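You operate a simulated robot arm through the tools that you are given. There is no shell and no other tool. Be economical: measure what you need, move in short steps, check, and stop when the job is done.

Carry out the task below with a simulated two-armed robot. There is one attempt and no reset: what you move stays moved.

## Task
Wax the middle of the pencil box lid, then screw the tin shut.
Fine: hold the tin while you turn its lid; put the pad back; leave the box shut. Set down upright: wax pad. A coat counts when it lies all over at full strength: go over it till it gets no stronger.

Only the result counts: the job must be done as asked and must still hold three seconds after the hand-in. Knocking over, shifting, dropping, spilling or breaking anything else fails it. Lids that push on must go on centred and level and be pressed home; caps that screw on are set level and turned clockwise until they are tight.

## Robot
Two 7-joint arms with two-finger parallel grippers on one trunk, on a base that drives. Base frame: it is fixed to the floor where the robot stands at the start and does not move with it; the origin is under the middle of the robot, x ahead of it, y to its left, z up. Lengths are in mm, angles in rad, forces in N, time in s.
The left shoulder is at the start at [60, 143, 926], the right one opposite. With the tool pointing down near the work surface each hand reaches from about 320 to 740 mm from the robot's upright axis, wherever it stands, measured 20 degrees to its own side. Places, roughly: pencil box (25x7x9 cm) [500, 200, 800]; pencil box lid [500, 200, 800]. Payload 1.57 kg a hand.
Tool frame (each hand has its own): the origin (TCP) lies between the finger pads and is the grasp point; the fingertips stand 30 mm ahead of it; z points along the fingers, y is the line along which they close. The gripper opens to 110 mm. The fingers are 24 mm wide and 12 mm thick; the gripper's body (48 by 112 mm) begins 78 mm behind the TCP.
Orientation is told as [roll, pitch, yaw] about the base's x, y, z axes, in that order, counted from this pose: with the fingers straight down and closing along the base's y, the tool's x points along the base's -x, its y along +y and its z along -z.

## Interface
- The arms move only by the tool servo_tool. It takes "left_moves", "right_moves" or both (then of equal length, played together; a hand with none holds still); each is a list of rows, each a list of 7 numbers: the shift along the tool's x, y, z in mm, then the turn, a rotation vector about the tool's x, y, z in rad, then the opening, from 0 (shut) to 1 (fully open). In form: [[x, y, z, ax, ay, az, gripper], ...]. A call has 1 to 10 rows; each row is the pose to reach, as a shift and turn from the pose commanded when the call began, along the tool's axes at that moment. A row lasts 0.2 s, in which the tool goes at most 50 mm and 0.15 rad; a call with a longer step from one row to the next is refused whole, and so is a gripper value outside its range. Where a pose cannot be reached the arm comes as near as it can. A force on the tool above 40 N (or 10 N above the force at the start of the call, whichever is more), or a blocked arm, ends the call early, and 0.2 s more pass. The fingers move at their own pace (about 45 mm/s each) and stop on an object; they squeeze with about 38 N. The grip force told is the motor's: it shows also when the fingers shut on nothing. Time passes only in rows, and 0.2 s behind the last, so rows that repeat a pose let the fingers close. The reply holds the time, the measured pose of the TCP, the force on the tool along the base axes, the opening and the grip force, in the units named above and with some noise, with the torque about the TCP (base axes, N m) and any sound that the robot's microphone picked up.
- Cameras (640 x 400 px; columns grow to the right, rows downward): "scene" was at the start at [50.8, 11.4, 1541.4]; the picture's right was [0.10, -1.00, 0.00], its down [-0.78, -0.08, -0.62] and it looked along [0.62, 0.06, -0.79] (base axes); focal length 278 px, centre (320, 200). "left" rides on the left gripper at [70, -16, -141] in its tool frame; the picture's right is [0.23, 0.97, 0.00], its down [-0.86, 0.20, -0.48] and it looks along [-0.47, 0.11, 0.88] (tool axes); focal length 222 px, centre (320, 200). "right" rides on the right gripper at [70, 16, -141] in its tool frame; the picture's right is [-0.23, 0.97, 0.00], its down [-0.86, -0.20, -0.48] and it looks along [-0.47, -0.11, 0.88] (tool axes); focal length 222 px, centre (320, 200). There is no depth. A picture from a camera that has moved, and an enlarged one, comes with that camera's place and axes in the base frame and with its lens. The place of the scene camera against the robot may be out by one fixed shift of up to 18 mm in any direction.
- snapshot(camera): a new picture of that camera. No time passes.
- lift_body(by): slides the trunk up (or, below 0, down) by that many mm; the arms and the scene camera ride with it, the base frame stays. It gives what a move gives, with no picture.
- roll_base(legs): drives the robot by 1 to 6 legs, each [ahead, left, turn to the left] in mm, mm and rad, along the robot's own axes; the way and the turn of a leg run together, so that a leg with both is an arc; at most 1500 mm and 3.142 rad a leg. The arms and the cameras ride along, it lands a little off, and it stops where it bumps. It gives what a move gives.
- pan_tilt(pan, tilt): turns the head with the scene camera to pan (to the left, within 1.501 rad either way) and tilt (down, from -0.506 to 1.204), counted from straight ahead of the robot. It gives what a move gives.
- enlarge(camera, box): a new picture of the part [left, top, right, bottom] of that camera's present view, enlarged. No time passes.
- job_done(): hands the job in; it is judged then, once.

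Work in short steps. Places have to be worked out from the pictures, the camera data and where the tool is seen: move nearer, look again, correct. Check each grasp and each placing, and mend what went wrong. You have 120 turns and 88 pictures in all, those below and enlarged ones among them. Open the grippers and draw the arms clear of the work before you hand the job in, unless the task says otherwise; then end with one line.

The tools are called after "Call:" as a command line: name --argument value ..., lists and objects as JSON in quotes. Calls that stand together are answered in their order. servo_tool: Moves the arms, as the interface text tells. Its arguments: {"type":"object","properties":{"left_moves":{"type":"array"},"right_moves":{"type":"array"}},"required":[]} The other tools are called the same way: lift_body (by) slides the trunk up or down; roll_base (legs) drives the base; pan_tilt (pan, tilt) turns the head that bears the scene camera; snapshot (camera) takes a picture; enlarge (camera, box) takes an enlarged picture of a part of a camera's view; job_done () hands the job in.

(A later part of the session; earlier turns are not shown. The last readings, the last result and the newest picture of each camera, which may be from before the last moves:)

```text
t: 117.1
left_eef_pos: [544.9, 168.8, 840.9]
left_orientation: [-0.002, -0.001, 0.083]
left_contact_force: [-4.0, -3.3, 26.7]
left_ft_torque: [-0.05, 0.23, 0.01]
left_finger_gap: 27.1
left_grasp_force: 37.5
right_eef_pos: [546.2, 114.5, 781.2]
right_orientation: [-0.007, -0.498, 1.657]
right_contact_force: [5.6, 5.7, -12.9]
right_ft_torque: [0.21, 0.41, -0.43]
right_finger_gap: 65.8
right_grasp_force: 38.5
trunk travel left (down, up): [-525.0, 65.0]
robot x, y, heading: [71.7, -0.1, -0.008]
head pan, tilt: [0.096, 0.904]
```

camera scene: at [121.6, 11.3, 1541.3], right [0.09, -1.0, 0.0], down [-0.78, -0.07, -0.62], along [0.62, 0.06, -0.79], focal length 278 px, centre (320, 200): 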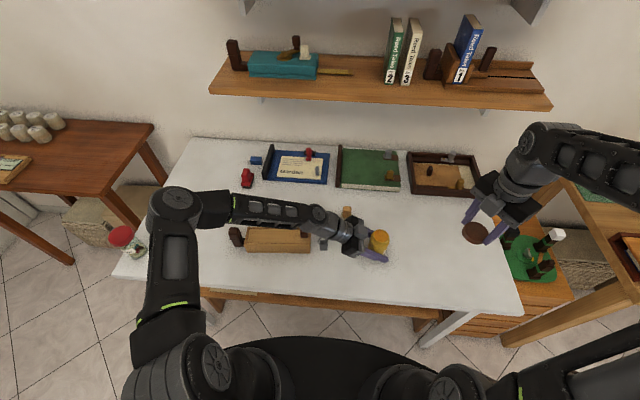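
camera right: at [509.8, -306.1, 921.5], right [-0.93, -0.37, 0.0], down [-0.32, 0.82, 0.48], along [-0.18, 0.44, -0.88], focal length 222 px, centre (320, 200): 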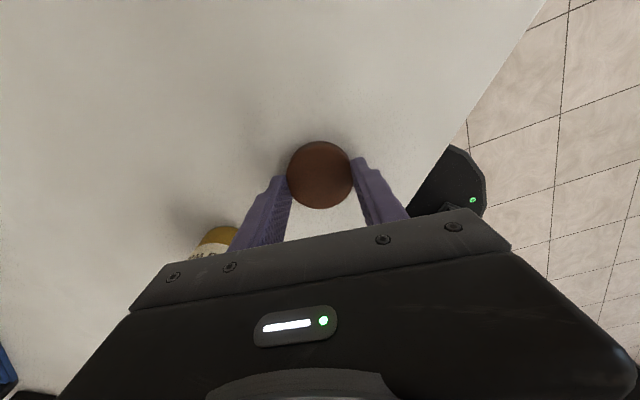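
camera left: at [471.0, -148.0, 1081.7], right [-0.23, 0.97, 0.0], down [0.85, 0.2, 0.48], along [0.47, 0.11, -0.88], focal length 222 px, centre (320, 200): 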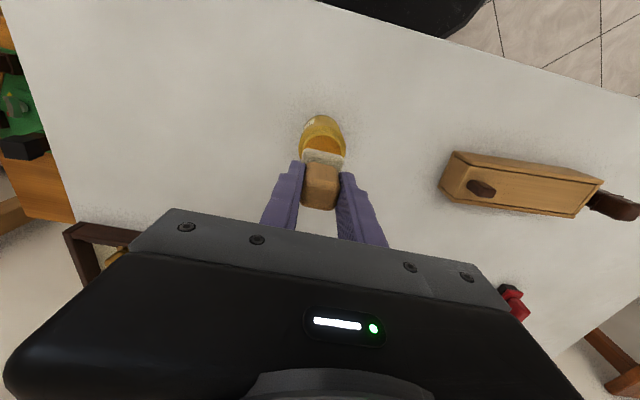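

The force is 27 N. I ease 1.2 mm and zigzag crosswise while advancing +y to 208.

Call:
servo_tool --left_moves '[[-9, 0, -1.2, 0, 0, 0, 0], [9, 2, -1.2, 0, 0, 0, 0], [-9, 8, -1.2, 0, 0, 0, 0], [9, 12, -1.2, 0, 0, 0, 0], [-9, 18, -1.2, 0, 0, 0, 0], [9, 22, -1.2, 0, 0, 0, 0], [-9, 28, -1.2, 0, 0, 0, 0], [9, 32, -1.2, 0, 0, 0, 0], [-9, 38, -1.2, 0, 0, 0, 0], [9, 40, -1.2, 0, 0, 0, 0]]'

Call:
servo_tool --left_moves '[[-18, 0, 0, 0, 0, 0, 0], [0, -2, 0, 0, 0, 0, 0], [-18, -6, 0, 0, 0, 0, 0], [0, -10, 0, 0, 0, 0, 0], [-18, -14, 0, 0, 0, 0, 0], [0, -18, 0, 0, 0, 0, 0], [-18, -22, 0, 0, 0, 0, 0], [0, -26, 0, 0, 0, 0, 0], [-18, -32, 0, 0, 0, 0, 0], [0, -40, 0, 0, 0, 0, 0]]'

```text
t: 119.3
left_eef_pos: [529.8, 208.3, 841.6]
left_orientation: [-0.002, -0.002, 0.084]
left_contact_force: [0.1, 1.8, 5.2]
left_ft_torque: [0.04, -0.12, 0.02]
left_finger_gap: 26.9
left_grasp_force: 37.4
right_eef_pos: [544.8, 115.6, 781.2]
right_orientation: [-0.007, -0.498, 1.661]
right_contact_force: [-1.8, 0.0, -1.5]
right_ft_torque: [0.38, 0.24, 0.49]
right_finger_gap: 65.6
right_grasp_force: 37.8
trunk travel left (down, up): [-525.0, 65.0]
robot x, y, heading: [70.5, -5.0, -0.009]
head pan, tilt: [0.096, 0.904]
```

```text
t: 121.5
left_eef_pos: [534.6, 166.9, 841.4]
left_orientation: [0.0, -0.004, 0.084]
left_contact_force: [2.1, 2.0, 7.6]
left_ft_torque: [0.08, -0.21, -0.01]
left_finger_gap: 26.7
left_grasp_force: 37.6
right_eef_pos: [544.5, 115.4, 781.7]
right_orientation: [-0.006, -0.498, 1.663]
right_contact_force: [-4.3, -4.2, 0.7]
right_ft_torque: [-0.6, -0.11, 0.11]
right_finger_gap: 65.7
right_grasp_force: 37.9
trunk travel left (down, up): [-525.0, 65.0]
robot x, y, heading: [67.7, 4.7, 0.003]
head pan, tilt: [0.096, 0.904]
```

Forces of 5–8 N, good. I make two more passes with slightly more pressure, then lift and look.

Call:
servo_tool --left_moves '[[-18, 0, 0.6, 0, 0, 0, 0], [0, 2, 0.6, 0, 0, 0, 0], [-18, 8, 0.6, 0, 0, 0, 0], [0, 12, 0.6, 0, 0, 0, 0], [-18, 18, 0.6, 0, 0, 0, 0], [0, 22, 0.6, 0, 0, 0, 0], [-18, 28, 0.6, 0, 0, 0, 0], [0, 32, 0.6, 0, 0, 0, 0], [-18, 38, 0.6, 0, 0, 0, 0], [0, 42, 0.6, 0, 0, 0, 0]]'

Call:
servo_tool --left_moves '[[-18, 0, 0, 0, 0, 0, 0], [0, -2, 0, 0, 0, 0, 0], [-18, -6, 0, 0, 0, 0, 0], [0, -10, 0, 0, 0, 0, 0], [-18, -14, 0, 0, 0, 0, 0], [0, -18, 0, 0, 0, 0, 0], [-18, -22, 0, 0, 0, 0, 0], [0, -26, 0, 0, 0, 0, 0], [-18, -32, 0, 0, 0, 0, 0], [0, -42, 0, 0, 0, 0, 0]]'

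Call:
servo_tool --left_moves '[[0, 0, -20, 0, 0, 0, 0], [-15, 35, -45, 0, 0, 0, 0], [-30, 70, -70, 0, 0, 0, 0], [-45, 103, -80, 0, 0, 0, 0], [-45, 103, -80, 0, 0, 0, 0]]'

Call:
enlarge --camera "left" --box '[120, 20, 400, 195]'

```text
t: 123.7
left_eef_pos: [531.0, 210.6, 842.4]
left_orientation: [0.001, -0.002, 0.086]
left_contact_force: [1.1, 1.5, 5.7]
left_ft_torque: [0.03, -0.18, 0.01]
left_finger_gap: 26.9
left_grasp_force: 37.7
right_eef_pos: [545.8, 114.9, 781.2]
right_orientation: [-0.007, -0.498, 1.662]
right_contact_force: [-3.1, -1.1, -0.9]
right_ft_torque: [0.79, 0.32, 0.44]
right_finger_gap: 65.8
right_grasp_force: 37.8
trunk travel left (down, up): [-525.0, 65.0]
robot x, y, heading: [70.4, -3.2, -0.002]
head pan, tilt: [0.096, 0.904]
```

```text
t: 125.9
left_eef_pos: [535.9, 167.5, 841.6]
left_orientation: [-0.001, -0.002, 0.083]
left_contact_force: [-1.3, -0.5, 1.4]
left_ft_torque: [0.03, -0.01, 0.05]
left_finger_gap: 27.0
left_grasp_force: 38.2
right_eef_pos: [545.3, 115.1, 781.3]
right_orientation: [-0.007, -0.498, 1.66]
right_contact_force: [-0.8, -1.9, 1.8]
right_ft_torque: [0.1, 0.34, 0.15]
right_finger_gap: 65.6
right_grasp_force: 38.2
trunk travel left (down, up): [-525.0, 65.0]
robot x, y, heading: [72.8, -2.3, -0.0]
head pan, tilt: [0.096, 0.904]
```

```text
t: 127.1
left_eef_pos: [569.7, 273.4, 919.8]
left_orientation: [0.0, -0.001, 0.084]
left_contact_force: [-1.7, -0.4, -0.5]
left_ft_torque: [-0.02, -0.01, 0.0]
left_finger_gap: 26.9
left_grasp_force: 37.5
right_eef_pos: [544.8, 115.2, 781.6]
right_orientation: [-0.007, -0.497, 1.66]
right_contact_force: [0.2, -0.1, 0.5]
right_ft_torque: [0.27, 0.16, 0.02]
right_finger_gap: 66.1
right_grasp_force: 37.9
trunk travel left (down, up): [-525.0, 65.0]
robot x, y, heading: [72.8, 0.9, -0.002]
head pan, tilt: [0.096, 0.904]
```

```text
2.29 times, centred on (260, 108) of left
camera zoom: at [501.1, 250.9, 1062.8], right [-0.31, 0.95, 0.0], down [0.84, 0.27, 0.48], along [0.46, 0.15, -0.88], focal length 508 px, centre (457, 411)
```

zoom: 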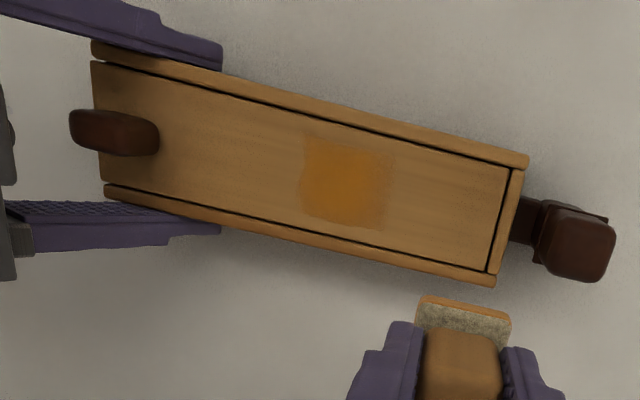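

A clear orange patch is building in a bounded square centred near (540,207); its left part is weaker. I rub on, centred there (y 195–222).

Call:
servo_tool --left_moves '[[12, -25, 20, 0, 0, 0, 0], [24, -50, 45, 0, 0, 0, 0], [35, -74, 70, 0, 0, 0, 0], [35, -74, 79, 0, 0, 0, 0], [35, -74, 80.8, 0, 0, 0, 0], [26, -74, 80.8, 0, 0, 0, 0], [44, -72, 80.8, 0, 0, 0, 0], [26, -70, 80.8, 0, 0, 0, 0], [44, -68, 80.8, 0, 0, 0, 0], [26, -66, 80.8, 0, 0, 0, 0]]'

Call:
servo_tool --left_moves '[[18, 2, 0, 0, 0, 0, 0], [0, 4, 0, 0, 0, 0, 0], [18, 6, 0, 0, 0, 0, 0], [0, 8, 0, 0, 0, 0, 0], [18, 10, 0, 0, 0, 0, 0], [0, 12, 0, 0, 0, 0, 0], [18, 14, 0, 0, 0, 0, 0], [0, 16, 0, 0, 0, 0, 0], [18, 17, 0, 0, 0, 0, 0], [0, 17, 0, 0, 0, 0, 0]]'

Call:
servo_tool --left_moves '[[18, 0, 0, 0, 0, 0, 0], [0, -2, 0, 0, 0, 0, 0], [18, -5, 0, 0, 0, 0, 0], [0, -8, 0, 0, 0, 0, 0], [18, -11, 0, 0, 0, 0, 0], [0, -14, 0, 0, 0, 0, 0], [18, -17, 0, 0, 0, 0, 0], [0, -20, 0, 0, 0, 0, 0], [18, -23, 0, 0, 0, 0, 0], [0, -25, 0, 0, 0, 0, 0]]'

Call:
servo_tool --left_moves '[[18, 2, 0.3, 0, 0, 0, 0], [0, 5, 0.3, 0, 0, 0, 0], [18, 8, 0.3, 0, 0, 0, 0], [0, 11, 0.3, 0, 0, 0, 0], [18, 14, 0.3, 0, 0, 0, 0], [0, 17, 0.3, 0, 0, 0, 0], [18, 20, 0.3, 0, 0, 0, 0], [0, 23, 0.3, 0, 0, 0, 0], [18, 26, 0.3, 0, 0, 0, 0], [0, 26, 0.3, 0, 0, 0, 0]]'

Call:
servo_tool --left_moves '[[9, 0, -20, 0, 0, 0, 0], [0, 20, -55, 0, 0, 0, 0], [-20, 50, -80, 0, 0, 0, 0], [-20, 55, -80, 0, 0, 0, 0]]'

Call:
enlarge --camera "left" --box '[120, 20, 400, 195]'

```text
t: 129.3
left_eef_pos: [546.1, 206.5, 840.0]
left_orientation: [0.003, 0.003, 0.082]
left_contact_force: [-15.3, -6.5, 27.0]
left_ft_torque: [-0.22, 0.29, -0.15]
left_finger_gap: 27.3
left_grasp_force: 37.8
right_eef_pos: [546.2, 115.2, 781.2]
right_orientation: [-0.008, -0.499, 1.654]
right_contact_force: [11.6, 6.1, -12.8]
right_ft_torque: [-0.19, 1.29, -0.36]
right_finger_gap: 65.7
right_grasp_force: 37.8
trunk travel left (down, up): [-525.0, 65.0]
robot x, y, heading: [69.3, 0.6, -0.004]
head pan, tilt: [0.096, 0.904]
```

```text
t: 131.5
left_eef_pos: [545.1, 223.0, 840.1]
left_orientation: [0.001, 0.001, 0.084]
left_contact_force: [-7.0, -3.5, 6.3]
left_ft_torque: [-0.12, 0.18, -0.14]
left_finger_gap: 26.9
left_grasp_force: 37.8
right_eef_pos: [547.7, 116.3, 781.7]
right_orientation: [-0.011, -0.499, 1.655]
right_contact_force: [7.2, 1.8, -2.0]
right_ft_torque: [-0.2, 0.39, -0.57]
right_finger_gap: 65.7
right_grasp_force: 37.9
trunk travel left (down, up): [-525.0, 65.0]
robot x, y, heading: [72.0, -2.2, -0.003]
head pan, tilt: [0.096, 0.904]
```

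```text
t: 133.7
left_eef_pos: [550.4, 198.7, 841.4]
left_orientation: [0.001, -0.002, 0.083]
left_contact_force: [0.6, 0.1, -1.0]
left_ft_torque: [-0.01, 0.01, 0.04]
left_finger_gap: 27.0
left_grasp_force: 37.4
right_eef_pos: [545.1, 115.7, 780.1]
right_orientation: [-0.005, -0.499, 1.66]
right_contact_force: [-1.6, 0.0, 1.2]
right_ft_torque: [-0.03, 0.15, 0.07]
right_finger_gap: 65.8
right_grasp_force: 38.3
trunk travel left (down, up): [-525.0, 65.0]
robot x, y, heading: [71.9, -3.1, -0.008]
head pan, tilt: [0.096, 0.904]
```

```text
t: 135.9
left_eef_pos: [544.0, 223.9, 840.9]
left_orientation: [-0.001, 0.002, 0.084]
left_contact_force: [-15.5, -3.8, 26.0]
left_ft_torque: [-0.11, 0.29, -0.17]
left_finger_gap: 26.9
left_grasp_force: 38.1
right_eef_pos: [546.7, 114.9, 780.7]
right_orientation: [-0.009, -0.499, 1.655]
right_contact_force: [10.9, 4.5, -11.0]
right_ft_torque: [-0.13, 1.37, -0.74]
right_finger_gap: 65.3
right_grasp_force: 38.6
trunk travel left (down, up): [-525.0, 65.0]
robot x, y, heading: [74.3, 1.0, -0.001]
head pan, tilt: [0.096, 0.904]
```

```text
t: 136.9
left_eef_pos: [564.6, 282.1, 921.1]
left_orientation: [0.0, -0.002, 0.084]
left_contact_force: [1.3, 0.3, -0.3]
left_ft_torque: [0.04, -0.01, 0.0]
left_finger_gap: 26.9
left_grasp_force: 38.0
right_eef_pos: [546.1, 114.9, 780.5]
right_orientation: [-0.008, -0.498, 1.661]
right_contact_force: [-1.6, 1.2, 1.4]
right_ft_torque: [0.01, 0.2, 0.02]
right_finger_gap: 65.6
right_grasp_force: 37.9
trunk travel left (down, up): [-525.0, 65.0]
robot x, y, heading: [71.6, -3.1, -0.002]
head pan, tilt: [0.096, 0.904]
```

```text
2.29 times, centred on (260, 108) of left
camera zoom: at [496.2, 259.2, 1064.4], right [-0.31, 0.95, 0.0], down [0.83, 0.27, 0.48], along [0.46, 0.15, -0.88], focal length 508 px, centre (457, 411)
```

zoom: 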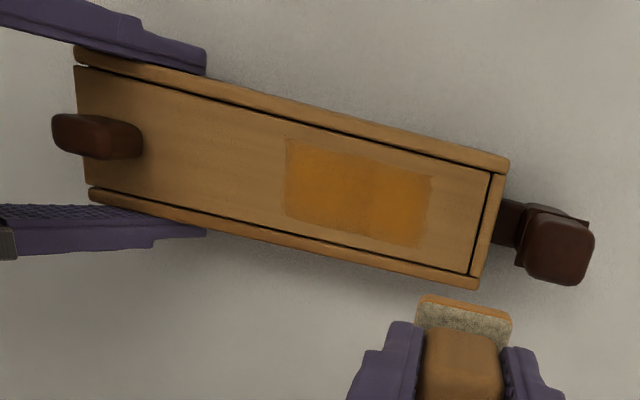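

The patch now covers only the left half of the lid, from its middle leftwards. The right half of the middle still needs wax. I rub further right with pad centres y 155–187, staying clear of the right hand.

Call:
servo_tool --left_moves '[[8, -40, 10, 0, 0, 0, 0], [20, -80, 30, 0, 0, 0, 0], [32, -115, 60, 0, 0, 0, 0], [32, -122, 78, 0, 0, 0, 0], [32, -122, 80.3, 0, 0, 0, 0], [23, -122, 80.3, 0, 0, 0, 0], [41, -122, 80.3, 0, 0, 0, 0], [23, -119, 80.3, 0, 0, 0, 0], [41, -116, 80.3, 0, 0, 0, 0], [23, -113, 80.3, 0, 0, 0, 0]]'

Call:
servo_tool --left_moves '[[18, 3, 0.3, 0, 0, 0, 0], [0, 6, 0.3, 0, 0, 0, 0], [18, 9, 0.3, 0, 0, 0, 0], [0, 12, 0.3, 0, 0, 0, 0], [18, 15, 0.3, 0, 0, 0, 0], [0, 18, 0.3, 0, 0, 0, 0], [18, 21, 0.3, 0, 0, 0, 0], [0, 15, 0.3, 0, 0, 0, 0], [18, 8, 0.3, 0, 0, 0, 0], [0, 2, 0.3, 0, 0, 0, 0]]'

Call:
servo_tool --left_moves '[[18, -4, 0.3, 0, 0, 0, 0], [0, -8, 0.3, 0, 0, 0, 0], [18, -11, 0.3, 0, 0, 0, 0], [0, -11, 0.3, 0, 0, 0, 0], [18, -8, 0.3, 0, 0, 0, 0], [0, -4, 0.3, 0, 0, 0, 0], [18, 0, 0.3, 0, 0, 0, 0], [0, 5, 0.3, 0, 0, 0, 0], [18, 10, 0.3, 0, 0, 0, 0], [9, 14, 0.3, 0, 0, 0, 0]]'

Call:
servo_tool --left_moves '[[0, 0, -20, 0, 0, 0, 0], [-5, 40, -45, 0, 0, 0, 0], [-15, 80, -65, 0, 0, 0, 0], [-30, 110, -80, 0, 0, 0, 0], [-30, 110, -80, 0, 0, 0, 0]]'

Call:
enlarge --camera "left" --box '[120, 20, 400, 195]'

```text
t: 139.1
left_eef_pos: [548.6, 165.3, 840.8]
left_orientation: [0.001, 0.0, 0.083]
left_contact_force: [-2.6, -2.6, 1.9]
left_ft_torque: [-0.11, 0.14, -0.07]
left_finger_gap: 27.1
left_grasp_force: 38.0
right_eef_pos: [547.0, 114.6, 781.3]
right_orientation: [-0.008, -0.498, 1.66]
right_contact_force: [2.9, 1.3, 1.1]
right_ft_torque: [-0.22, 0.12, -0.13]
right_finger_gap: 65.7
right_grasp_force: 37.7
trunk travel left (down, up): [-525.0, 65.0]
robot x, y, heading: [68.8, -2.9, -0.005]
head pan, tilt: [0.096, 0.904]
```

```text
t: 141.3
left_eef_pos: [547.5, 168.3, 839.4]
left_orientation: [0.0, 0.001, 0.085]
left_contact_force: [-8.7, 2.6, 19.2]
left_ft_torque: [-0.01, 0.05, -0.02]
left_finger_gap: 27.2
left_grasp_force: 37.5
right_eef_pos: [547.1, 114.6, 781.9]
right_orientation: [-0.009, -0.498, 1.657]
right_contact_force: [6.8, -7.0, -3.2]
right_ft_torque: [0.11, 1.11, -0.24]
right_finger_gap: 65.8
right_grasp_force: 38.3
trunk travel left (down, up): [-525.0, 65.0]
robot x, y, heading: [75.0, -1.9, -0.005]
head pan, tilt: [0.096, 0.904]
```

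```text
t: 143.5
left_eef_pos: [540.3, 180.3, 839.9]
left_orientation: [0.001, 0.001, 0.084]
left_contact_force: [1.1, -0.4, 1.4]
left_ft_torque: [-0.03, -0.04, -0.02]
left_finger_gap: 27.3
left_grasp_force: 38.2
right_eef_pos: [545.8, 114.2, 780.8]
right_orientation: [-0.01, -0.5, 1.657]
right_contact_force: [1.1, -0.2, -0.2]
right_ft_torque: [0.13, 0.1, -0.1]
right_finger_gap: 65.8
right_grasp_force: 38.3
trunk travel left (down, up): [-525.0, 65.0]
robot x, y, heading: [73.4, 1.1, -0.003]
head pan, tilt: [0.096, 0.904]
```

```text
t: 144.7
left_eef_pos: [559.6, 295.0, 919.6]
left_orientation: [0.0, -0.002, 0.084]
left_contact_force: [0.7, 0.2, -0.3]
left_ft_torque: [0.01, 0.04, 0.0]
left_finger_gap: 26.8
left_grasp_force: 37.5
right_eef_pos: [545.6, 115.1, 781.1]
right_orientation: [-0.006, -0.498, 1.659]
right_contact_force: [0.7, 0.1, 2.4]
right_ft_torque: [0.46, 0.15, -0.15]
right_finger_gap: 65.7
right_grasp_force: 38.4
trunk travel left (down, up): [-525.0, 65.0]
robot x, y, heading: [70.1, 1.2, -0.006]
head pan, tilt: [0.096, 0.904]
```

```text
2.29 times, centred on (260, 108) of left
camera zoom: at [492.2, 272.0, 1062.0], right [-0.31, 0.95, 0.0], down [0.83, 0.27, 0.48], along [0.46, 0.15, -0.88], focal length 508 px, centre (457, 411)
```

zoom: 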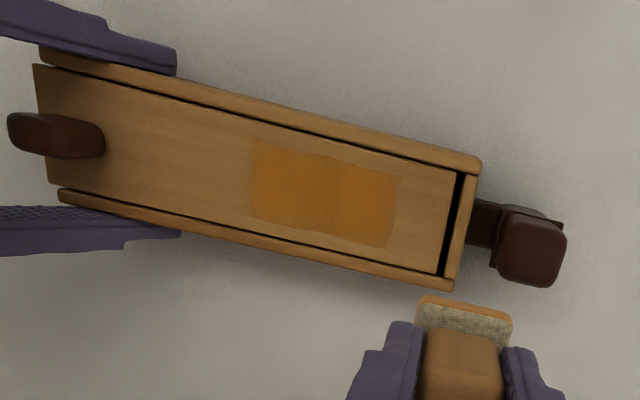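

The lid slid about 6 mm open; I'll push it shut. The patch is sharply bounded on the right, so that edge is a region limit. I rub toward the left (y 215–248) with +y progress, which also closes the lid.

Call:
servo_tool --left_moves '[[10, -30, 25, 0, 0, 0, 0], [26, -60, 55, 0, 0, 0, 0], [26, -77, 78, 0, 0, 0, 0], [26, -77, 80.4, 0, 0, 0, 0], [17, -73, 80.6, 0, 0, 0, 0], [35, -69, 80.6, 0, 0, 0, 0], [17, -65, 80.6, 0, 0, 0, 0], [35, -61, 80.6, 0, 0, 0, 0], [17, -57, 80.6, 0, 0, 0, 0], [35, -53, 80.6, 0, 0, 0, 0]]'

Call:
servo_tool --left_moves '[[-18, 2, 0, 0, 0, 0, 0], [0, 4, 0, 0, 0, 0, 0], [-18, 6, 0, 0, 0, 0, 0], [0, 8, 0, 0, 0, 0, 0], [-18, 10, 0, 0, 0, 0, 0], [0, 10, 0, 0, 0, 0, 0], [-18, 10, 0, 0, 0, 0, 0], [0, 10, 0, 0, 0, 0, 0], [-18, 10, 0, 0, 0, 0, 0], [-9, 10, 0, 0, 0, 0, 0]]'

Call:
servo_tool --left_moves '[[0, 0, -20, 0, 0, 0, 0], [-5, 20, -55, 0, 0, 0, 0], [-20, 45, -80, 0, 0, 0, 0], [-20, 45, -80, 0, 0, 0, 0]]'

Call:
enlarge --camera "left" --box '[120, 20, 400, 195]'

```text
t: 146.9
left_eef_pos: [530.0, 236.5, 838.4]
left_orientation: [0.001, -0.002, 0.084]
left_contact_force: [1.7, 0.9, 6.8]
left_ft_torque: [0.02, -0.14, -0.02]
left_finger_gap: 26.8
left_grasp_force: 37.6
right_eef_pos: [546.1, 114.1, 781.0]
right_orientation: [-0.008, -0.498, 1.66]
right_contact_force: [0.3, -0.1, 1.7]
right_ft_torque: [0.83, 0.43, -0.24]
right_finger_gap: 65.8
right_grasp_force: 37.9
trunk travel left (down, up): [-525.0, 65.0]
robot x, y, heading: [72.3, 3.1, -0.002]
head pan, tilt: [0.096, 0.904]
```

```text
t: 149.1
left_eef_pos: [538.1, 248.7, 838.6]
left_orientation: [0.0, -0.001, 0.084]
left_contact_force: [1.3, -0.2, 2.1]
left_ft_torque: [0.04, -0.09, 0.03]
left_finger_gap: 27.0
left_grasp_force: 37.4
right_eef_pos: [545.5, 116.2, 780.9]
right_orientation: [-0.007, -0.5, 1.662]
right_contact_force: [0.8, -1.6, 2.2]
right_ft_torque: [0.0, 0.22, -0.04]
right_finger_gap: 65.9
right_grasp_force: 37.8
trunk travel left (down, up): [-525.0, 65.0]
robot x, y, heading: [71.5, 0.9, -0.002]
head pan, tilt: [0.096, 0.904]
```

```text
t: 150.1
left_eef_pos: [553.3, 295.0, 918.2]
left_orientation: [0.0, -0.002, 0.084]
left_contact_force: [0.0, -0.1, -0.3]
left_ft_torque: [-0.01, 0.01, 0.0]
left_finger_gap: 26.8
left_grasp_force: 37.6
right_eef_pos: [546.2, 116.1, 782.1]
right_orientation: [-0.008, -0.499, 1.659]
right_contact_force: [-0.8, 0.6, 3.0]
right_ft_torque: [0.08, 0.18, 0.07]
right_finger_gap: 65.8
right_grasp_force: 38.2
trunk travel left (down, up): [-525.0, 65.0]
robot x, y, heading: [68.0, 0.6, -0.004]
head pan, tilt: [0.096, 0.904]
```

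```text
2.29 times, centred on (260, 108) of left
camera zoom: at [485.2, 272.2, 1061.0], right [-0.31, 0.95, 0.0], down [0.83, 0.27, 0.48], along [0.46, 0.15, -0.88], focal length 508 px, centre (457, 411)
```

zoom: 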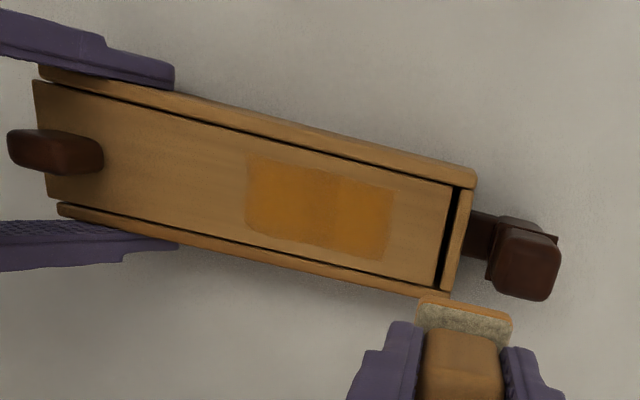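

The region is now fully outlined (bounded both sides), but its left third looks weaker. I make more passes there with a bit more pressure, then over all.

Call:
servo_tool --left_moves '[[8, -35, 25, 0, 0, 0, 0], [18, -70, 55, 0, 0, 0, 0], [18, -77, 78, 0, 0, 0, 0], [18, -77, 80.9, 0, 0, 0, 0], [9, -73, 80.9, 0, 0, 0, 0], [28, -69, 80.9, 0, 0, 0, 0], [9, -65, 80.9, 0, 0, 0, 0], [28, -61, 80.9, 0, 0, 0, 0], [9, -57, 80.9, 0, 0, 0, 0], [28, -53, 80.9, 0, 0, 0, 0]]'

Call:
servo_tool --left_moves '[[-19, 4, 0, 0, 0, 0, 0], [0, 8, 0, 0, 0, 0, 0], [-19, 6, 0, 0, 0, 0, 0], [0, 3, 0, 0, 0, 0, 0], [-19, 0, 0, 0, 0, 0, 0], [0, -3, 0, 0, 0, 0, 0], [-19, -6, 0, 0, 0, 0, 0], [0, -9, 0, 0, 0, 0, 0], [-19, -12, 0, 0, 0, 0, 0], [0, -15, 0, 0, 0, 0, 0]]'

Call:
servo_tool --left_moves '[[-19, 2, 0.2, 0, 0, 0, 0], [0, 4, 0.2, 0, 0, 0, 0], [-19, 7, 0.2, 0, 0, 0, 0], [0, 10, 0.2, 0, 0, 0, 0], [-19, 13, 0.2, 0, 0, 0, 0], [0, 16, 0.2, 0, 0, 0, 0], [-19, 19, 0.2, 0, 0, 0, 0], [0, 22, 0.2, 0, 0, 0, 0], [-19, 25, 0.2, 0, 0, 0, 0], [-9, 28, 0.2, 0, 0, 0, 0]]'

Call:
servo_tool --left_moves '[[0, 0, -20, 0, 0, 0, 0], [-5, 15, -55, 0, 0, 0, 0], [-18, 36, -80, 0, 0, 0, 0], [-18, 36, -80, 0, 0, 0, 0]]'

Call:
enlarge --camera "left" --box '[120, 20, 400, 195]'

```text
t: 152.3
left_eef_pos: [532.2, 240.9, 837.2]
left_orientation: [0.001, -0.007, 0.085]
left_contact_force: [4.1, 0.7, 10.7]
left_ft_torque: [0.03, -0.44, 0.05]
left_finger_gap: 26.9
left_grasp_force: 37.2
right_eef_pos: [545.2, 115.4, 782.4]
right_orientation: [-0.006, -0.497, 1.66]
right_contact_force: [-2.7, 0.0, 1.0]
right_ft_torque: [1.16, 0.08, -0.11]
right_finger_gap: 65.6
right_grasp_force: 37.6
trunk travel left (down, up): [-525.0, 65.0]
robot x, y, heading: [75.1, 0.2, -0.007]
head pan, tilt: [0.096, 0.904]
```

```text
t: 154.5
left_eef_pos: [532.2, 223.1, 837.9]
left_orientation: [-0.001, -0.005, 0.085]
left_contact_force: [4.2, 1.7, 11.2]
left_ft_torque: [0.05, -0.45, 0.04]
left_finger_gap: 27.2
left_grasp_force: 37.8
right_eef_pos: [543.8, 117.1, 782.4]
right_orientation: [-0.007, -0.501, 1.661]
right_contact_force: [-5.1, -2.8, 0.3]
right_ft_torque: [0.24, -0.12, 0.0]
right_finger_gap: 65.7
right_grasp_force: 38.5
trunk travel left (down, up): [-525.0, 65.0]
robot x, y, heading: [69.6, -1.8, -0.006]
head pan, tilt: [0.096, 0.904]
```

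```text
t: 156.7
left_eef_pos: [538.8, 254.4, 837.1]
left_orientation: [0.0, 0.0, 0.084]
left_contact_force: [-0.8, -0.1, -1.7]
left_ft_torque: [0.0, 0.0, 0.0]
left_finger_gap: 27.0
left_grasp_force: 37.6
right_eef_pos: [545.1, 114.9, 781.3]
right_orientation: [-0.006, -0.499, 1.659]
right_contact_force: [-0.8, -0.6, 4.3]
right_ft_torque: [0.4, 0.31, 0.09]
right_finger_gap: 65.6
right_grasp_force: 38.4
trunk travel left (down, up): [-525.0, 65.0]
robot x, y, heading: [68.9, -2.9, -0.004]
head pan, tilt: [0.096, 0.904]
```

```text
t: 157.7
left_eef_pos: [550.7, 288.3, 917.7]
left_orientation: [-0.001, 0.0, 0.084]
left_contact_force: [-1.3, -0.2, -0.3]
left_ft_torque: [-0.01, -0.01, -0.02]
left_finger_gap: 27.0
left_grasp_force: 37.3
right_eef_pos: [545.2, 115.5, 782.0]
right_orientation: [-0.006, -0.498, 1.661]
right_contact_force: [-0.7, -0.1, 5.5]
right_ft_torque: [0.13, 0.34, 0.01]
right_finger_gap: 65.6
right_grasp_force: 37.8
trunk travel left (down, up): [-525.0, 65.0]
robot x, y, heading: [71.8, 0.9, -0.004]
head pan, tilt: [0.096, 0.904]
```

```text
2.29 times, centred on (260, 108) of left
camera zoom: at [484.2, 266.4, 1060.9], right [-0.31, 0.95, 0.0], down [0.83, 0.27, 0.48], along [0.46, 0.15, -0.88], focal length 508 px, centre (457, 411)
```

zoom: 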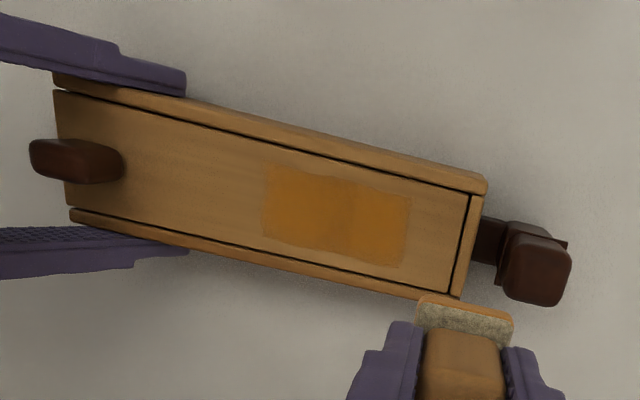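

The lid is shut and the patch is nearly uniform. I make thorough extra passes over the whole region (y 180–248, full width), following the slight slope.

Call:
servo_tool --left_moves '[[5, -40, 20, 0, 0, 0, 0], [10, -80, 45, 0, 0, 0, 0], [15, -107, 70, 0, 0, 0, 0], [15, -107, 78.8, 0, 0, 0, 0], [5, -104, 78.9, 0, 0, 0, 0], [26, -100, 79, 0, 0, 0, 0], [5, -96, 79.2, 0, 0, 0, 0], [26, -92, 79.4, 0, 0, 0, 0], [5, -88, 79.6, 0, 0, 0, 0], [26, -84, 79.8, 0, 0, 0, 0]]'

Call:
servo_tool --left_moves '[[-21, 4, 0.2, 0, 0, 0, 0], [0, 8, 0.4, 0, 0, 0, 0], [-21, 12, 0.5, 0, 0, 0, 0], [0, 16, 0.7, 0, 0, 0, 0], [-21, 20, 0.9, 0, 0, 0, 0], [0, 24, 1.0, 0, 0, 0, 0], [-21, 28, 1.2, 0, 0, 0, 0], [0, 32, 1.3, 0, 0, 0, 0], [-21, 36, 1.4, 0, 0, 0, 0], [0, 40, 1.5, 0, 0, 0, 0]]'

Call:
servo_tool --left_moves '[[-21, -3, 0, 0, 0, 0, 0], [0, -6, -0.2, 0, 0, 0, 0], [-21, -12, -0.4, 0, 0, 0, 0], [0, -18, -0.6, 0, 0, 0, 0], [-21, -24, -0.8, 0, 0, 0, 0], [0, -30, -1.0, 0, 0, 0, 0], [-21, -36, -1.2, 0, 0, 0, 0], [0, -42, -1.4, 0, 0, 0, 0], [-21, -48, -1.7, 0, 0, 0, 0], [0, -54, -2, 0, 0, 0, 0]]'

Call:
servo_tool --left_moves '[[-21, 3, 0.2, 0, 0, 0, 0], [0, 9, 0.4, 0, 0, 0, 0], [-21, 15, 0.6, 0, 0, 0, 0], [0, 21, 0.8, 0, 0, 0, 0], [-21, 27, 1.0, 0, 0, 0, 0], [0, 33, 1.2, 0, 0, 0, 0], [-21, 39, 1.4, 0, 0, 0, 0], [0, 45, 1.6, 0, 0, 0, 0], [-21, 51, 1.8, 0, 0, 0, 0], [0, 56, 2, 0, 0, 0, 0]]'

Call:
servo_tool --left_moves '[[-10, 0, -20, 0, 0, 0, 0], [-14, 15, -55, 0, 0, 0, 0], [-26, 40, -80, 0, 0, 0, 0], [-26, 40, -80, 0, 0, 0, 0]]'

Call:
enlarge --camera "left" --box '[160, 60, 320, 160]'

```text
t: 159.9
left_eef_pos: [533.0, 204.8, 837.0]
left_orientation: [0.001, -0.001, 0.082]
left_contact_force: [-0.1, -0.2, -0.5]
left_ft_torque: [0.02, -0.01, 0.02]
left_finger_gap: 26.6
left_grasp_force: 37.9
right_eef_pos: [546.2, 114.5, 780.5]
right_orientation: [-0.007, -0.501, 1.658]
right_contact_force: [-2.5, -0.5, 8.9]
right_ft_torque: [-0.26, 0.5, -0.13]
right_finger_gap: 65.9
right_grasp_force: 38.3
trunk travel left (down, up): [-525.0, 65.0]
robot x, y, heading: [74.3, 0.9, -0.004]
head pan, tilt: [0.096, 0.904]
```

```text
t: 162.1
left_eef_pos: [529.2, 246.7, 837.2]
left_orientation: [0.0, -0.002, 0.086]
left_contact_force: [1.3, 0.8, 6.1]
left_ft_torque: [0.06, -0.17, 0.06]
left_finger_gap: 26.8
left_grasp_force: 38.0
right_eef_pos: [545.2, 114.4, 780.9]
right_orientation: [-0.007, -0.498, 1.659]
right_contact_force: [-0.5, 0.8, 3.4]
right_ft_torque: [1.26, 0.26, -0.18]
right_finger_gap: 65.8
right_grasp_force: 37.9
trunk travel left (down, up): [-525.0, 65.0]
robot x, y, heading: [72.1, 2.9, -0.001]
head pan, tilt: [0.096, 0.904]
```

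```text
t: 164.3
left_eef_pos: [534.6, 191.7, 838.4]
left_orientation: [0.001, -0.002, 0.083]
left_contact_force: [-0.7, 0.2, -0.1]
left_ft_torque: [0.0, -0.01, 0.04]
left_finger_gap: 27.1
left_grasp_force: 37.2
right_eef_pos: [545.9, 115.9, 781.6]
right_orientation: [-0.007, -0.499, 1.658]
right_contact_force: [-2.1, -0.5, 7.2]
right_ft_torque: [-0.12, 0.4, -0.21]
right_finger_gap: 65.4
right_grasp_force: 38.1
trunk travel left (down, up): [-525.0, 65.0]
robot x, y, heading: [73.8, -2.5, -0.008]
head pan, tilt: [0.096, 0.904]
```

```text
t: 166.5
left_eef_pos: [529.7, 246.9, 838.0]
left_orientation: [0.0, 0.0, 0.084]
left_contact_force: [0.2, -1.1, -0.3]
left_ft_torque: [0.01, 0.03, 0.04]
left_finger_gap: 27.1
left_grasp_force: 37.9
right_eef_pos: [545.0, 114.4, 781.2]
right_orientation: [-0.009, -0.496, 1.66]
right_contact_force: [-0.1, 0.4, 3.6]
right_ft_torque: [1.06, 0.11, -0.02]
right_finger_gap: 65.5
right_grasp_force: 37.9
trunk travel left (down, up): [-525.0, 65.0]
robot x, y, heading: [71.0, -1.1, -0.008]
head pan, tilt: [0.096, 0.904]
```

```text
t: 167.5
left_eef_pos: [552.4, 291.1, 916.6]
left_orientation: [0.0, -0.002, 0.084]
left_contact_force: [0.4, -1.0, 0.0]
left_ft_torque: [-0.02, 0.02, 0.03]
left_finger_gap: 27.1
left_grasp_force: 37.6
right_eef_pos: [544.9, 115.3, 780.5]
right_orientation: [-0.006, -0.498, 1.66]
right_contact_force: [-2.3, 0.7, 5.1]
right_ft_torque: [-0.12, 0.29, 0.02]
right_finger_gap: 66.1
right_grasp_force: 37.4
trunk travel left (down, up): [-525.0, 65.0]
robot x, y, heading: [68.8, -0.4, 0.0]
head pan, tilt: [0.096, 0.904]
```

```text
4.00 times, centred on (240, 110) of left
camera zoom: at [483.9, 268.4, 1059.2], right [-0.31, 0.95, 0.0], down [0.83, 0.27, 0.48], along [0.46, 0.15, -0.88], focal length 888 px, centre (640, 560)
```

zoom: 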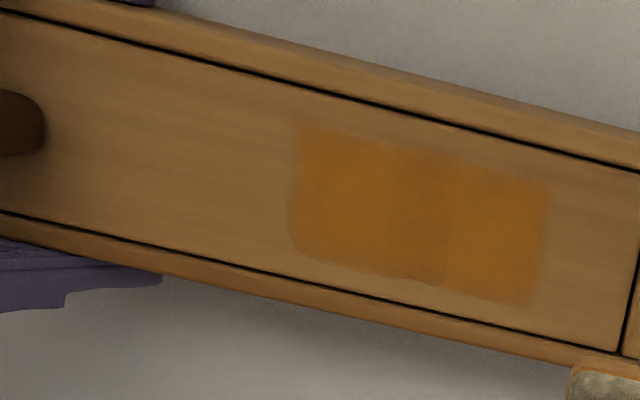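

The patch looks uniform, but several strokes had little force. I do one more full set with firmer contact and compare.

Call:
servo_tool --left_moves '[[5, -40, 20, 0, 0, 0, 0], [10, -80, 45, 0, 0, 0, 0], [15, -107, 70, 0, 0, 0, 0], [15, -107, 79, 0, 0, 0, 0], [15, -107, 81.2, 0, 0, 0, 0], [6, -103, 81.3, 0, 0, 0, 0], [25, -99, 81.3, 0, 0, 0, 0], [6, -94, 81.3, 0, 0, 0, 0], [25, -89, 81.3, 0, 0, 0, 0], [6, -84, 81.3, 0, 0, 0, 0]]'

Call:
servo_tool --left_moves '[[19, 4, 0, 0, 0, 0, 0], [0, 8, 0, 0, 0, 0, 0], [19, 12, 0, 0, 0, 0, 0], [0, 16, 0, 0, 0, 0, 0], [19, 20, 0, 0, 0, 0, 0], [0, 24, 0, 0, 0, 0, 0], [19, 28, 0, 0, 0, 0, 0], [0, 32, 0, 0, 0, 0, 0], [19, 36, 0, 0, 0, 0, 0], [0, 40, 0, 0, 0, 0, 0]]'

Call:
servo_tool --left_moves '[[19, -3, 0, 0, 0, 0, 0], [0, -6, 0, 0, 0, 0, 0], [19, -12, 0, 0, 0, 0, 0], [0, -18, 0, 0, 0, 0, 0], [19, -24, 0, 0, 0, 0, 0], [0, -30, 0, 0, 0, 0, 0], [19, -36, 0, 0, 0, 0, 0], [0, -42, 0, 0, 0, 0, 0], [19, -48, 0, 0, 0, 0, 0], [0, -54, 0, 0, 0, 0, 0]]'

Call:
servo_tool --left_moves '[[19, 3, 0, 0, 0, 0, 0], [0, 9, 0, 0, 0, 0, 0], [19, 15, 0, 0, 0, 0, 0], [0, 21, 0, 0, 0, 0, 0], [19, 27, 0, 0, 0, 0, 0], [0, 33, 0, 0, 0, 0, 0], [19, 39, 0, 0, 0, 0, 0], [0, 45, 0, 0, 0, 0, 0], [19, 51, 0, 0, 0, 0, 0], [0, 56, 0, 0, 0, 0, 0]]'

Call:
servo_tool --left_moves '[[5, 0, -20, 0, 0, 0, 0], [0, 15, -55, 0, 0, 0, 0], [-5, 42, -80, 0, 0, 0, 0], [-5, 42, -80, 0, 0, 0, 0]]'

Call:
enlarge --camera "left" --box '[160, 60, 320, 160]'

```text
t: 169.8
left_eef_pos: [548.2, 202.8, 835.2]
left_orientation: [0.0, 0.005, 0.082]
left_contact_force: [-4.1, -0.1, 11.3]
left_ft_torque: [0.02, -0.04, -0.1]
left_finger_gap: 27.0
left_grasp_force: 37.4
right_eef_pos: [547.1, 115.7, 782.2]
right_orientation: [-0.009, -0.498, 1.656]
right_contact_force: [2.2, -2.0, 2.3]
right_ft_torque: [0.12, 0.7, 0.23]
right_finger_gap: 65.7
right_grasp_force: 38.3
trunk travel left (down, up): [-525.0, 65.0]
robot x, y, heading: [69.4, 3.2, -0.002]
head pan, tilt: [0.096, 0.904]
stopped in row 10 (left hand): the force on the tool passed its limit (the readings are from after the stop); the commanded pose is now the measured one
```

```text
t: 172.0
left_eef_pos: [543.7, 241.4, 835.3]
left_orientation: [0.002, 0.007, 0.082]
left_contact_force: [-11.1, -2.9, 27.3]
left_ft_torque: [-0.1, 0.0, -0.08]
left_finger_gap: 26.9
left_grasp_force: 38.1
right_eef_pos: [545.4, 114.7, 781.4]
right_orientation: [-0.007, -0.501, 1.655]
right_contact_force: [8.5, 4.3, 0.3]
right_ft_torque: [0.35, 1.58, -0.24]
right_finger_gap: 65.8
right_grasp_force: 38.2
trunk travel left (down, up): [-525.0, 65.0]
robot x, y, heading: [67.7, 2.9, -0.003]
head pan, tilt: [0.096, 0.904]
```

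```text
t: 172.5
left_eef_pos: [533.3, 236.7, 835.7]
left_orientation: [0.004, 0.013, 0.084]
left_contact_force: [-4.9, 1.1, 15.3]
left_ft_torque: [0.0, -0.03, 0.05]
left_finger_gap: 27.0
left_grasp_force: 37.6
right_eef_pos: [546.4, 115.1, 780.8]
right_orientation: [-0.01, -0.499, 1.653]
right_contact_force: [-2.0, -1.9, 7.9]
right_ft_torque: [-0.48, 0.43, -0.09]
right_finger_gap: 65.5
right_grasp_force: 38.1
trunk travel left (down, up): [-525.0, 65.0]
robot x, y, heading: [66.8, 0.1, -0.004]
head pan, tilt: [0.096, 0.904]
stopped in row 2 (left hand): the force on the tool passed its limit (the readings are from after the stop); the commanded pose is now the measured one
```

```text
t: 173.8
left_eef_pos: [518.5, 264.5, 836.7]
left_orientation: [0.0, 0.017, 0.082]
left_contact_force: [-5.4, -0.5, 16.9]
left_ft_torque: [0.02, -0.06, -0.01]
left_finger_gap: 26.9
left_grasp_force: 37.5
right_eef_pos: [545.6, 115.5, 781.7]
right_orientation: [-0.01, -0.5, 1.654]
right_contact_force: [0.0, -3.4, 8.3]
right_ft_torque: [0.38, 1.01, 0.24]
right_finger_gap: 65.4
right_grasp_force: 37.9
trunk travel left (down, up): [-525.0, 65.0]
robot x, y, heading: [68.8, 1.5, -0.001]
head pan, tilt: [0.096, 0.904]
stopped in row 6 (left hand): the force on the tool passed its limit (the readings are from after the stop); the commanded pose is now the measured one
```

```text
t: 174.8
left_eef_pos: [520.6, 307.8, 915.2]
left_orientation: [-0.001, 0.017, 0.082]
left_contact_force: [0.7, 0.0, 0.0]
left_ft_torque: [-0.02, 0.0, -0.02]
left_finger_gap: 27.0
left_grasp_force: 37.9
right_eef_pos: [546.5, 116.9, 781.0]
right_orientation: [-0.01, -0.501, 1.655]
right_contact_force: [-1.3, -1.8, 19.3]
right_ft_torque: [0.21, 0.77, 0.12]
right_finger_gap: 65.8
right_grasp_force: 38.0
trunk travel left (down, up): [-525.0, 65.0]
robot x, y, heading: [67.5, 3.6, -0.005]
head pan, tilt: [0.096, 0.904]
```

```text
4.00 times, centred on (240, 110) of left
camera zoom: at [455.8, 285.4, 1059.1], right [-0.3, 0.95, 0.0], down [0.84, 0.27, 0.46], along [0.44, 0.14, -0.89], focal length 888 px, centre (640, 560)
```

zoom: 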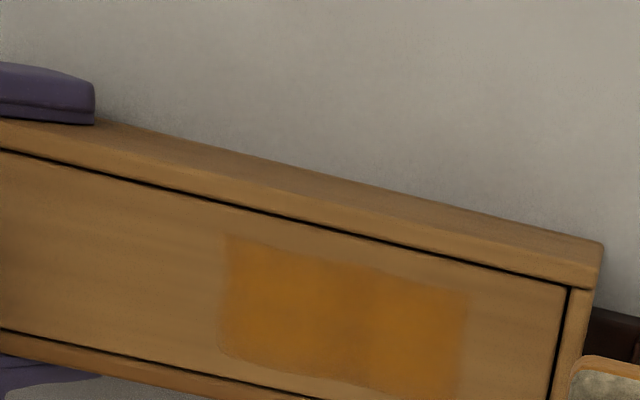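

The colour no longer changes, so the coat is at full strength and the lid is shut. I slide the box back about 12 mm to where it stood, release it and withdraw the right hand. I also fix the left hand's small tilt.

Call:
servo_tool --right_moves '[[3.5, 1, -1.9, 0, 0, 0, 0.4], [7, 2, -3.8, 0, 0, 0, 0.4], [10.4, 3, -5.6, 0, 0, 0, 0.4], [10.4, 3, -5.6, 0, 0, 0, 0.5], [10.4, 3, -5.6, 0, 0, 0, 0.7], [10.4, 3, -5.6, 0, 0, 0, 0.88], [10.4, 3, -5.6, 0, 0, 0, 0.9], [10.4, 3, -45, 0, 0, 0, 0.9], [10.4, 3, -90, 0, 0, 0, 0.9], [10.4, 3, -130, 0, 0, 0, 0.9]]' --left_moves '[[0, 0, 0, 0, -0.017, 0, 0], [0, 0, -5, 0, -0.017, 0, 0], [0, 0, -10, 0, -0.017, 0, 0], [0, 0, -20, 0, -0.017, 0, 0], [0, 0, -20, 0, -0.017, 0, 0], [0, 0, -20, 0, -0.017, 0, 0], [0, 0, -20, 0, -0.017, 0, 0], [0, 0, -20, 0, -0.017, 0, 0], [0, 0, -20, 0, -0.017, 0, 0], [0, 0, -20, 0, -0.017, 0, 0]]'

Call:
enlarge --camera "scene" --box '[220, 190, 440, 290]'

```text
t: 177.1
left_eef_pos: [523.5, 307.1, 933.4]
left_orientation: [-0.002, 0.003, 0.081]
left_contact_force: [-0.2, 0.3, 0.5]
left_ft_torque: [-0.02, 0.01, 0.02]
left_finger_gap: 26.8
left_grasp_force: 37.7
right_eef_pos: [548.2, 46.4, 890.4]
right_orientation: [-0.007, -0.498, 1.654]
right_contact_force: [-0.3, 0.7, -0.2]
right_ft_torque: [-0.01, 0.02, 0.0]
right_finger_gap: 99.1
right_grasp_force: 0.1
trunk travel left (down, up): [-525.0, 65.0]
robot x, y, heading: [72.4, 0.1, -0.001]
head pan, tilt: [0.096, 0.904]
```

```text
2.91 times, centred on (330, 240) of scene
camera zoom: at [120.9, 11.1, 1541.3], right [0.09, -1.0, 0.0], down [-0.78, -0.07, -0.62], along [0.62, 0.06, -0.79], focal length 807 px, centre (291, 84)
```

zoom: 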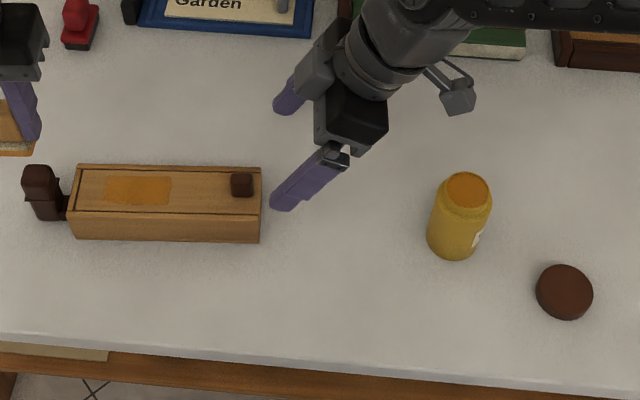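

The box is shut with a clear coat, and the tin and its lid stand fine. I move the right hand to above the tin lid, then the left hand brings the pad back over its place.

Call:
servo_tool --right_moves '[[27, 11, -23, 0, 0.06, 0, 0.9], [54, 22, -46, 0, 0.12, 0, 0.9], [81, 33, -70, 0, 0.18, 0, 0.9], [108, 44, -93, 0, 0.25, 0, 0.9], [135, 55, -116, 0, 0.32, 0, 0.9], [162, 66, -140, 0, 0.39, 0, 0.9], [190, 77, -163, 0, 0.45, 0, 0.9], [217, 87.5, -186, 0, 0.5, 0, 0.9], [217, 87.5, -186, 0, 0.5, 0, 0.9]]'

Call:
servo_tool --left_moves '[[-14, -43, 0, 0, 0, 0.02, 0], [-28, -87, 0, 0, 0, 0.04, 0], [-42, -130, 0, 0, 0, 0.06, 0], [-56, -174, 0, 0, 0, 0.082, 0], [-70, -217, 0, 0, 0, 0.082, 0], [-84, -260, 0, 0, 0, 0.082, 0], [-98, -304, 10, 0, 0, 0.082, 0], [-112, -344, 30, 0, 0, 0.082, 0], [-114, -348.5, 65, 0, 0, 0.082, 0], [-114, -348.5, 90, 0, 0, 0.082, 0]]' --right_moves '[[0, 0, 0, 0, 0, -0.1, 0.8], [0, 0, 0, 0, 0, -0.2, 0.75], [0, 0, 0, 0, 0, -0.3, 0.7], [0, 0, 0, 0, 0, -0.4, 0.7], [0, 0, 0, 0, 0, -0.5, 0.7], [0, 0, 0, 0, 0, -0.524, 0.7], [0, 0, 0, 0, 0, -0.524, 0.7], [0, 0, 0, 0, 0, -0.524, 0.7], [0, 0, 0, 0, 0, -0.524, 0.7], [0, 0, 0, 0, 0, -0.524, 0.7]]'

```text
t: 179.1
left_eef_pos: [523.5, 309.0, 934.2]
left_orientation: [-0.001, 0.001, 0.082]
left_contact_force: [0.0, 0.6, -0.3]
left_ft_torque: [0.01, 0.01, 0.04]
left_finger_gap: 27.1
left_grasp_force: 37.7
right_eef_pos: [486.3, -243.6, 949.2]
right_orientation: [-0.006, 0.001, 1.651]
right_contact_force: [0.6, -0.4, -0.3]
right_ft_torque: [-0.03, 0.0, 0.01]
right_finger_gap: 99.0
right_grasp_force: 0.0
trunk travel left (down, up): [-525.0, 65.0]
robot x, y, heading: [72.9, 0.0, -0.0]
head pan, tilt: [0.096, 0.904]
```

```text
t: 181.2
left_eef_pos: [664.2, -29.4, 842.3]
left_orientation: [0.001, 0.001, 0.0]
left_contact_force: [0.0, 0.1, -0.5]
left_ft_torque: [-0.02, -0.01, -0.01]
left_finger_gap: 26.8
left_grasp_force: 38.0
right_eef_pos: [484.3, -242.6, 948.0]
right_orientation: [-0.005, 0.004, 2.175]
right_contact_force: [-0.4, 0.5, 0.4]
right_ft_torque: [-0.03, 0.02, -0.01]
right_finger_gap: 77.2
right_grasp_force: 0.1
trunk travel left (down, up): [-525.0, 65.0]
robot x, y, heading: [72.1, -0.1, 0.002]
head pan, tilt: [0.096, 0.904]
```

I lower the pad to the table in steps.

Call:
servo_tool --left_moves '[[-1, -1, 30, 0, 0, 0, 0], [-1, -1, 50, 0, 0, 0, 0], [-1, -1, 53, 0, 0, 0, 0], [-1, -1, 55, 0, 0, 0, 0]]'

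Call:
servo_tool --left_moves '[[0, 0, 1, 0, 0, 0, 0], [0, 0, 2, 0, 0, 0, 0]]'

```text
t: 182.2
left_eef_pos: [666.3, -31.2, 788.5]
left_orientation: [-0.001, 0.002, 0.0]
left_contact_force: [-0.1, 1.2, -0.5]
left_ft_torque: [0.0, 0.03, 0.01]
left_finger_gap: 27.2
left_grasp_force: 38.3
right_eef_pos: [484.3, -241.6, 947.8]
right_orientation: [-0.005, 0.003, 2.174]
right_contact_force: [0.5, 0.2, -1.3]
right_ft_torque: [0.01, -0.02, 0.01]
right_finger_gap: 76.6
right_grasp_force: 0.0
trunk travel left (down, up): [-525.0, 65.0]
robot x, y, heading: [73.8, -0.1, 0.0]
head pan, tilt: [0.096, 0.904]
```

```text
t: 182.8
left_eef_pos: [666.4, -30.3, 786.9]
left_orientation: [-0.002, 0.001, 0.0]
left_contact_force: [-0.3, -0.4, 0.3]
left_ft_torque: [-0.01, 0.01, -0.02]
left_finger_gap: 27.0
left_grasp_force: 37.4
right_eef_pos: [484.0, -241.8, 947.1]
right_orientation: [-0.006, 0.005, 2.174]
right_contact_force: [-0.4, -0.8, -1.2]
right_ft_torque: [0.0, 0.02, 0.02]
right_finger_gap: 76.8
right_grasp_force: 0.0
trunk travel left (down, up): [-525.0, 65.0]
robot x, y, heading: [71.2, 1.9, -0.001]
head pan, tilt: [0.096, 0.904]
```

Call:
servo_tool --left_moves '[[0, 0, 1, 0, 0, 0, 0], [0, 0, 2, 0, 0, 0, 0]]'

Call:
servo_tool --left_moves '[[0, 0, 0.8, 0, 0, 0, 0], [0, 0, 1.6, 0, 0, 0, 0]]'

```text
t: 183.4
left_eef_pos: [665.5, -31.7, 784.4]
left_orientation: [-0.002, 0.002, 0.001]
left_contact_force: [-0.4, -0.2, -0.2]
left_ft_torque: [-0.03, 0.0, 0.01]
left_finger_gap: 27.2
left_grasp_force: 37.8
right_eef_pos: [485.3, -240.4, 948.1]
right_orientation: [-0.005, 0.003, 2.173]
right_contact_force: [0.6, 0.6, 0.0]
right_ft_torque: [-0.03, 0.0, 0.0]
right_finger_gap: 77.0
right_grasp_force: 0.1
trunk travel left (down, up): [-525.0, 65.0]
robot x, y, heading: [71.2, 0.7, -0.0]
head pan, tilt: [0.096, 0.904]
```

```text
t: 184.1
left_eef_pos: [665.7, -29.6, 783.0]
left_orientation: [-0.003, 0.0, 0.0]
left_contact_force: [-1.9, 0.6, 5.9]
left_ft_torque: [0.05, -0.08, 0.02]
left_finger_gap: 27.0
left_grasp_force: 37.7
right_eef_pos: [484.8, -242.5, 947.9]
right_orientation: [-0.004, 0.006, 2.174]
right_contact_force: [-1.1, 0.6, 0.2]
right_ft_torque: [-0.02, 0.01, -0.02]
right_finger_gap: 76.9
right_grasp_force: 0.0
trunk travel left (down, up): [-525.0, 65.0]
robot x, y, heading: [69.5, -1.3, 0.001]
head pan, tilt: [0.096, 0.904]
```

The pad is down. I release and lift the left hand with yaw toward the tin-holding pose, while the right hand descends on the tin lid.

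Call:
servo_tool --left_moves '[[0, 0, 0, 0, 0, 0, 0.3], [0, 0, 0, 0, 0, 0, 0.5], [0, 0, -40, 0, 0, 0, 0.5], [0, 0, -85, 0, 0, 0, 0.6], [0, 0, -130, 0, 0, 0, 0.7], [30, 10, -158, 0, 0, 0.15, 0.8], [60, 20, -158, 0, 0, 0.3, 0.8], [90, 30, -158, 0, 0, 0.45, 0.8], [110, 40, -158, 0, 0, 0.6, 0.8], [115, 60, -158, 0, 0, 0.75, 0.8]]' --right_moves '[[0, 0, 40, 0, 0, 0, 0.7], [0, 0, 80, 0, 0, 0, 0.7], [0, 0, 120, 0, 0, 0, 0.7], [0, 0, 150, 0, 0, 0, 0.7], [0, 0, 166, 0, 0, 0, 0.7], [0, 0, 167, 0, 0, 0, 0.6], [0, 0, 167, 0, 0, 0, 0.5], [0, 0, 167, 0, 0, 0, 0.4], [0, 0, 167, 0, 0, 0, 0.4], [0, 0, 167, 0, 0, 0, 0.4]]'

Call:
servo_tool --left_moves '[[0, 0, 0, 0, 0, 0.15, 0.8], [0, 0, 0, 0, 0, 0.3, 0.8], [0, 0, 0, 0, 0, 0.45, 0.8], [0, 0, 0, 0, 0, 0.6, 0.8], [0, 0, 0, 0, 0, 0.75, 0.8], [0, 0, 0, 0, 0, 0.82, 0.8]]'

Call:
enlarge --camera "scene" --box '[320, 190, 480, 290]'

```text
t: 186.2
left_eef_pos: [550.9, 27.8, 940.2]
left_orientation: [-0.003, 0.0, -0.755]
left_contact_force: [0.0, -0.4, -0.5]
left_ft_torque: [-0.05, -0.05, 0.03]
left_finger_gap: 88.1
left_grasp_force: 0.0
right_eef_pos: [485.0, -240.5, 781.5]
right_orientation: [-0.005, 0.005, 2.176]
right_contact_force: [0.7, -0.5, -0.4]
right_ft_torque: [-0.04, 0.01, 0.03]
right_finger_gap: 51.2
right_grasp_force: 38.3
trunk travel left (down, up): [-525.0, 65.0]
robot x, y, heading: [72.3, -0.6, -0.0]
head pan, tilt: [0.096, 0.904]
```

```text
t: 187.7
left_eef_pos: [550.8, 29.1, 940.9]
left_orientation: [-0.002, 0.0, -1.574]
left_contact_force: [0.5, -0.8, 0.1]
left_ft_torque: [0.04, -0.02, 0.02]
left_finger_gap: 88.0
left_grasp_force: 0.1
right_eef_pos: [485.3, -241.9, 782.3]
right_orientation: [-0.006, 0.003, 2.174]
right_contact_force: [0.4, -0.4, 0.3]
right_ft_torque: [0.0, 0.03, 0.02]
right_finger_gap: 50.9
right_grasp_force: 38.1
trunk travel left (down, up): [-525.0, 65.0]
robot x, y, heading: [71.5, -1.0, -0.0]
head pan, tilt: [0.096, 0.904]
```

```text
4.00 times, centred on (400, 240) of scene
camera zoom: at [121.4, 11.3, 1541.4], right [0.09, -1.0, 0.0], down [-0.78, -0.07, -0.62], along [0.62, 0.06, -0.79], focal length 1110 px, centre (0, 40)
```

zoom: 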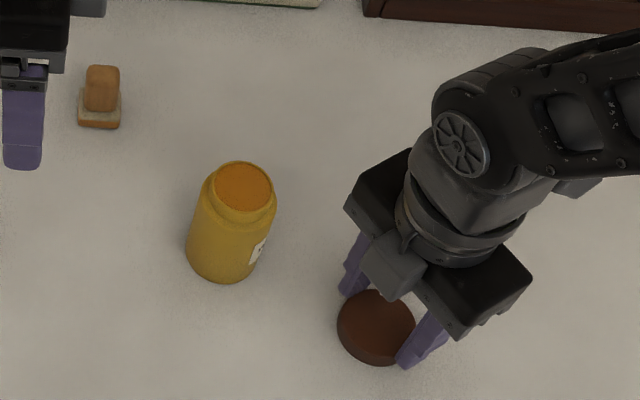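

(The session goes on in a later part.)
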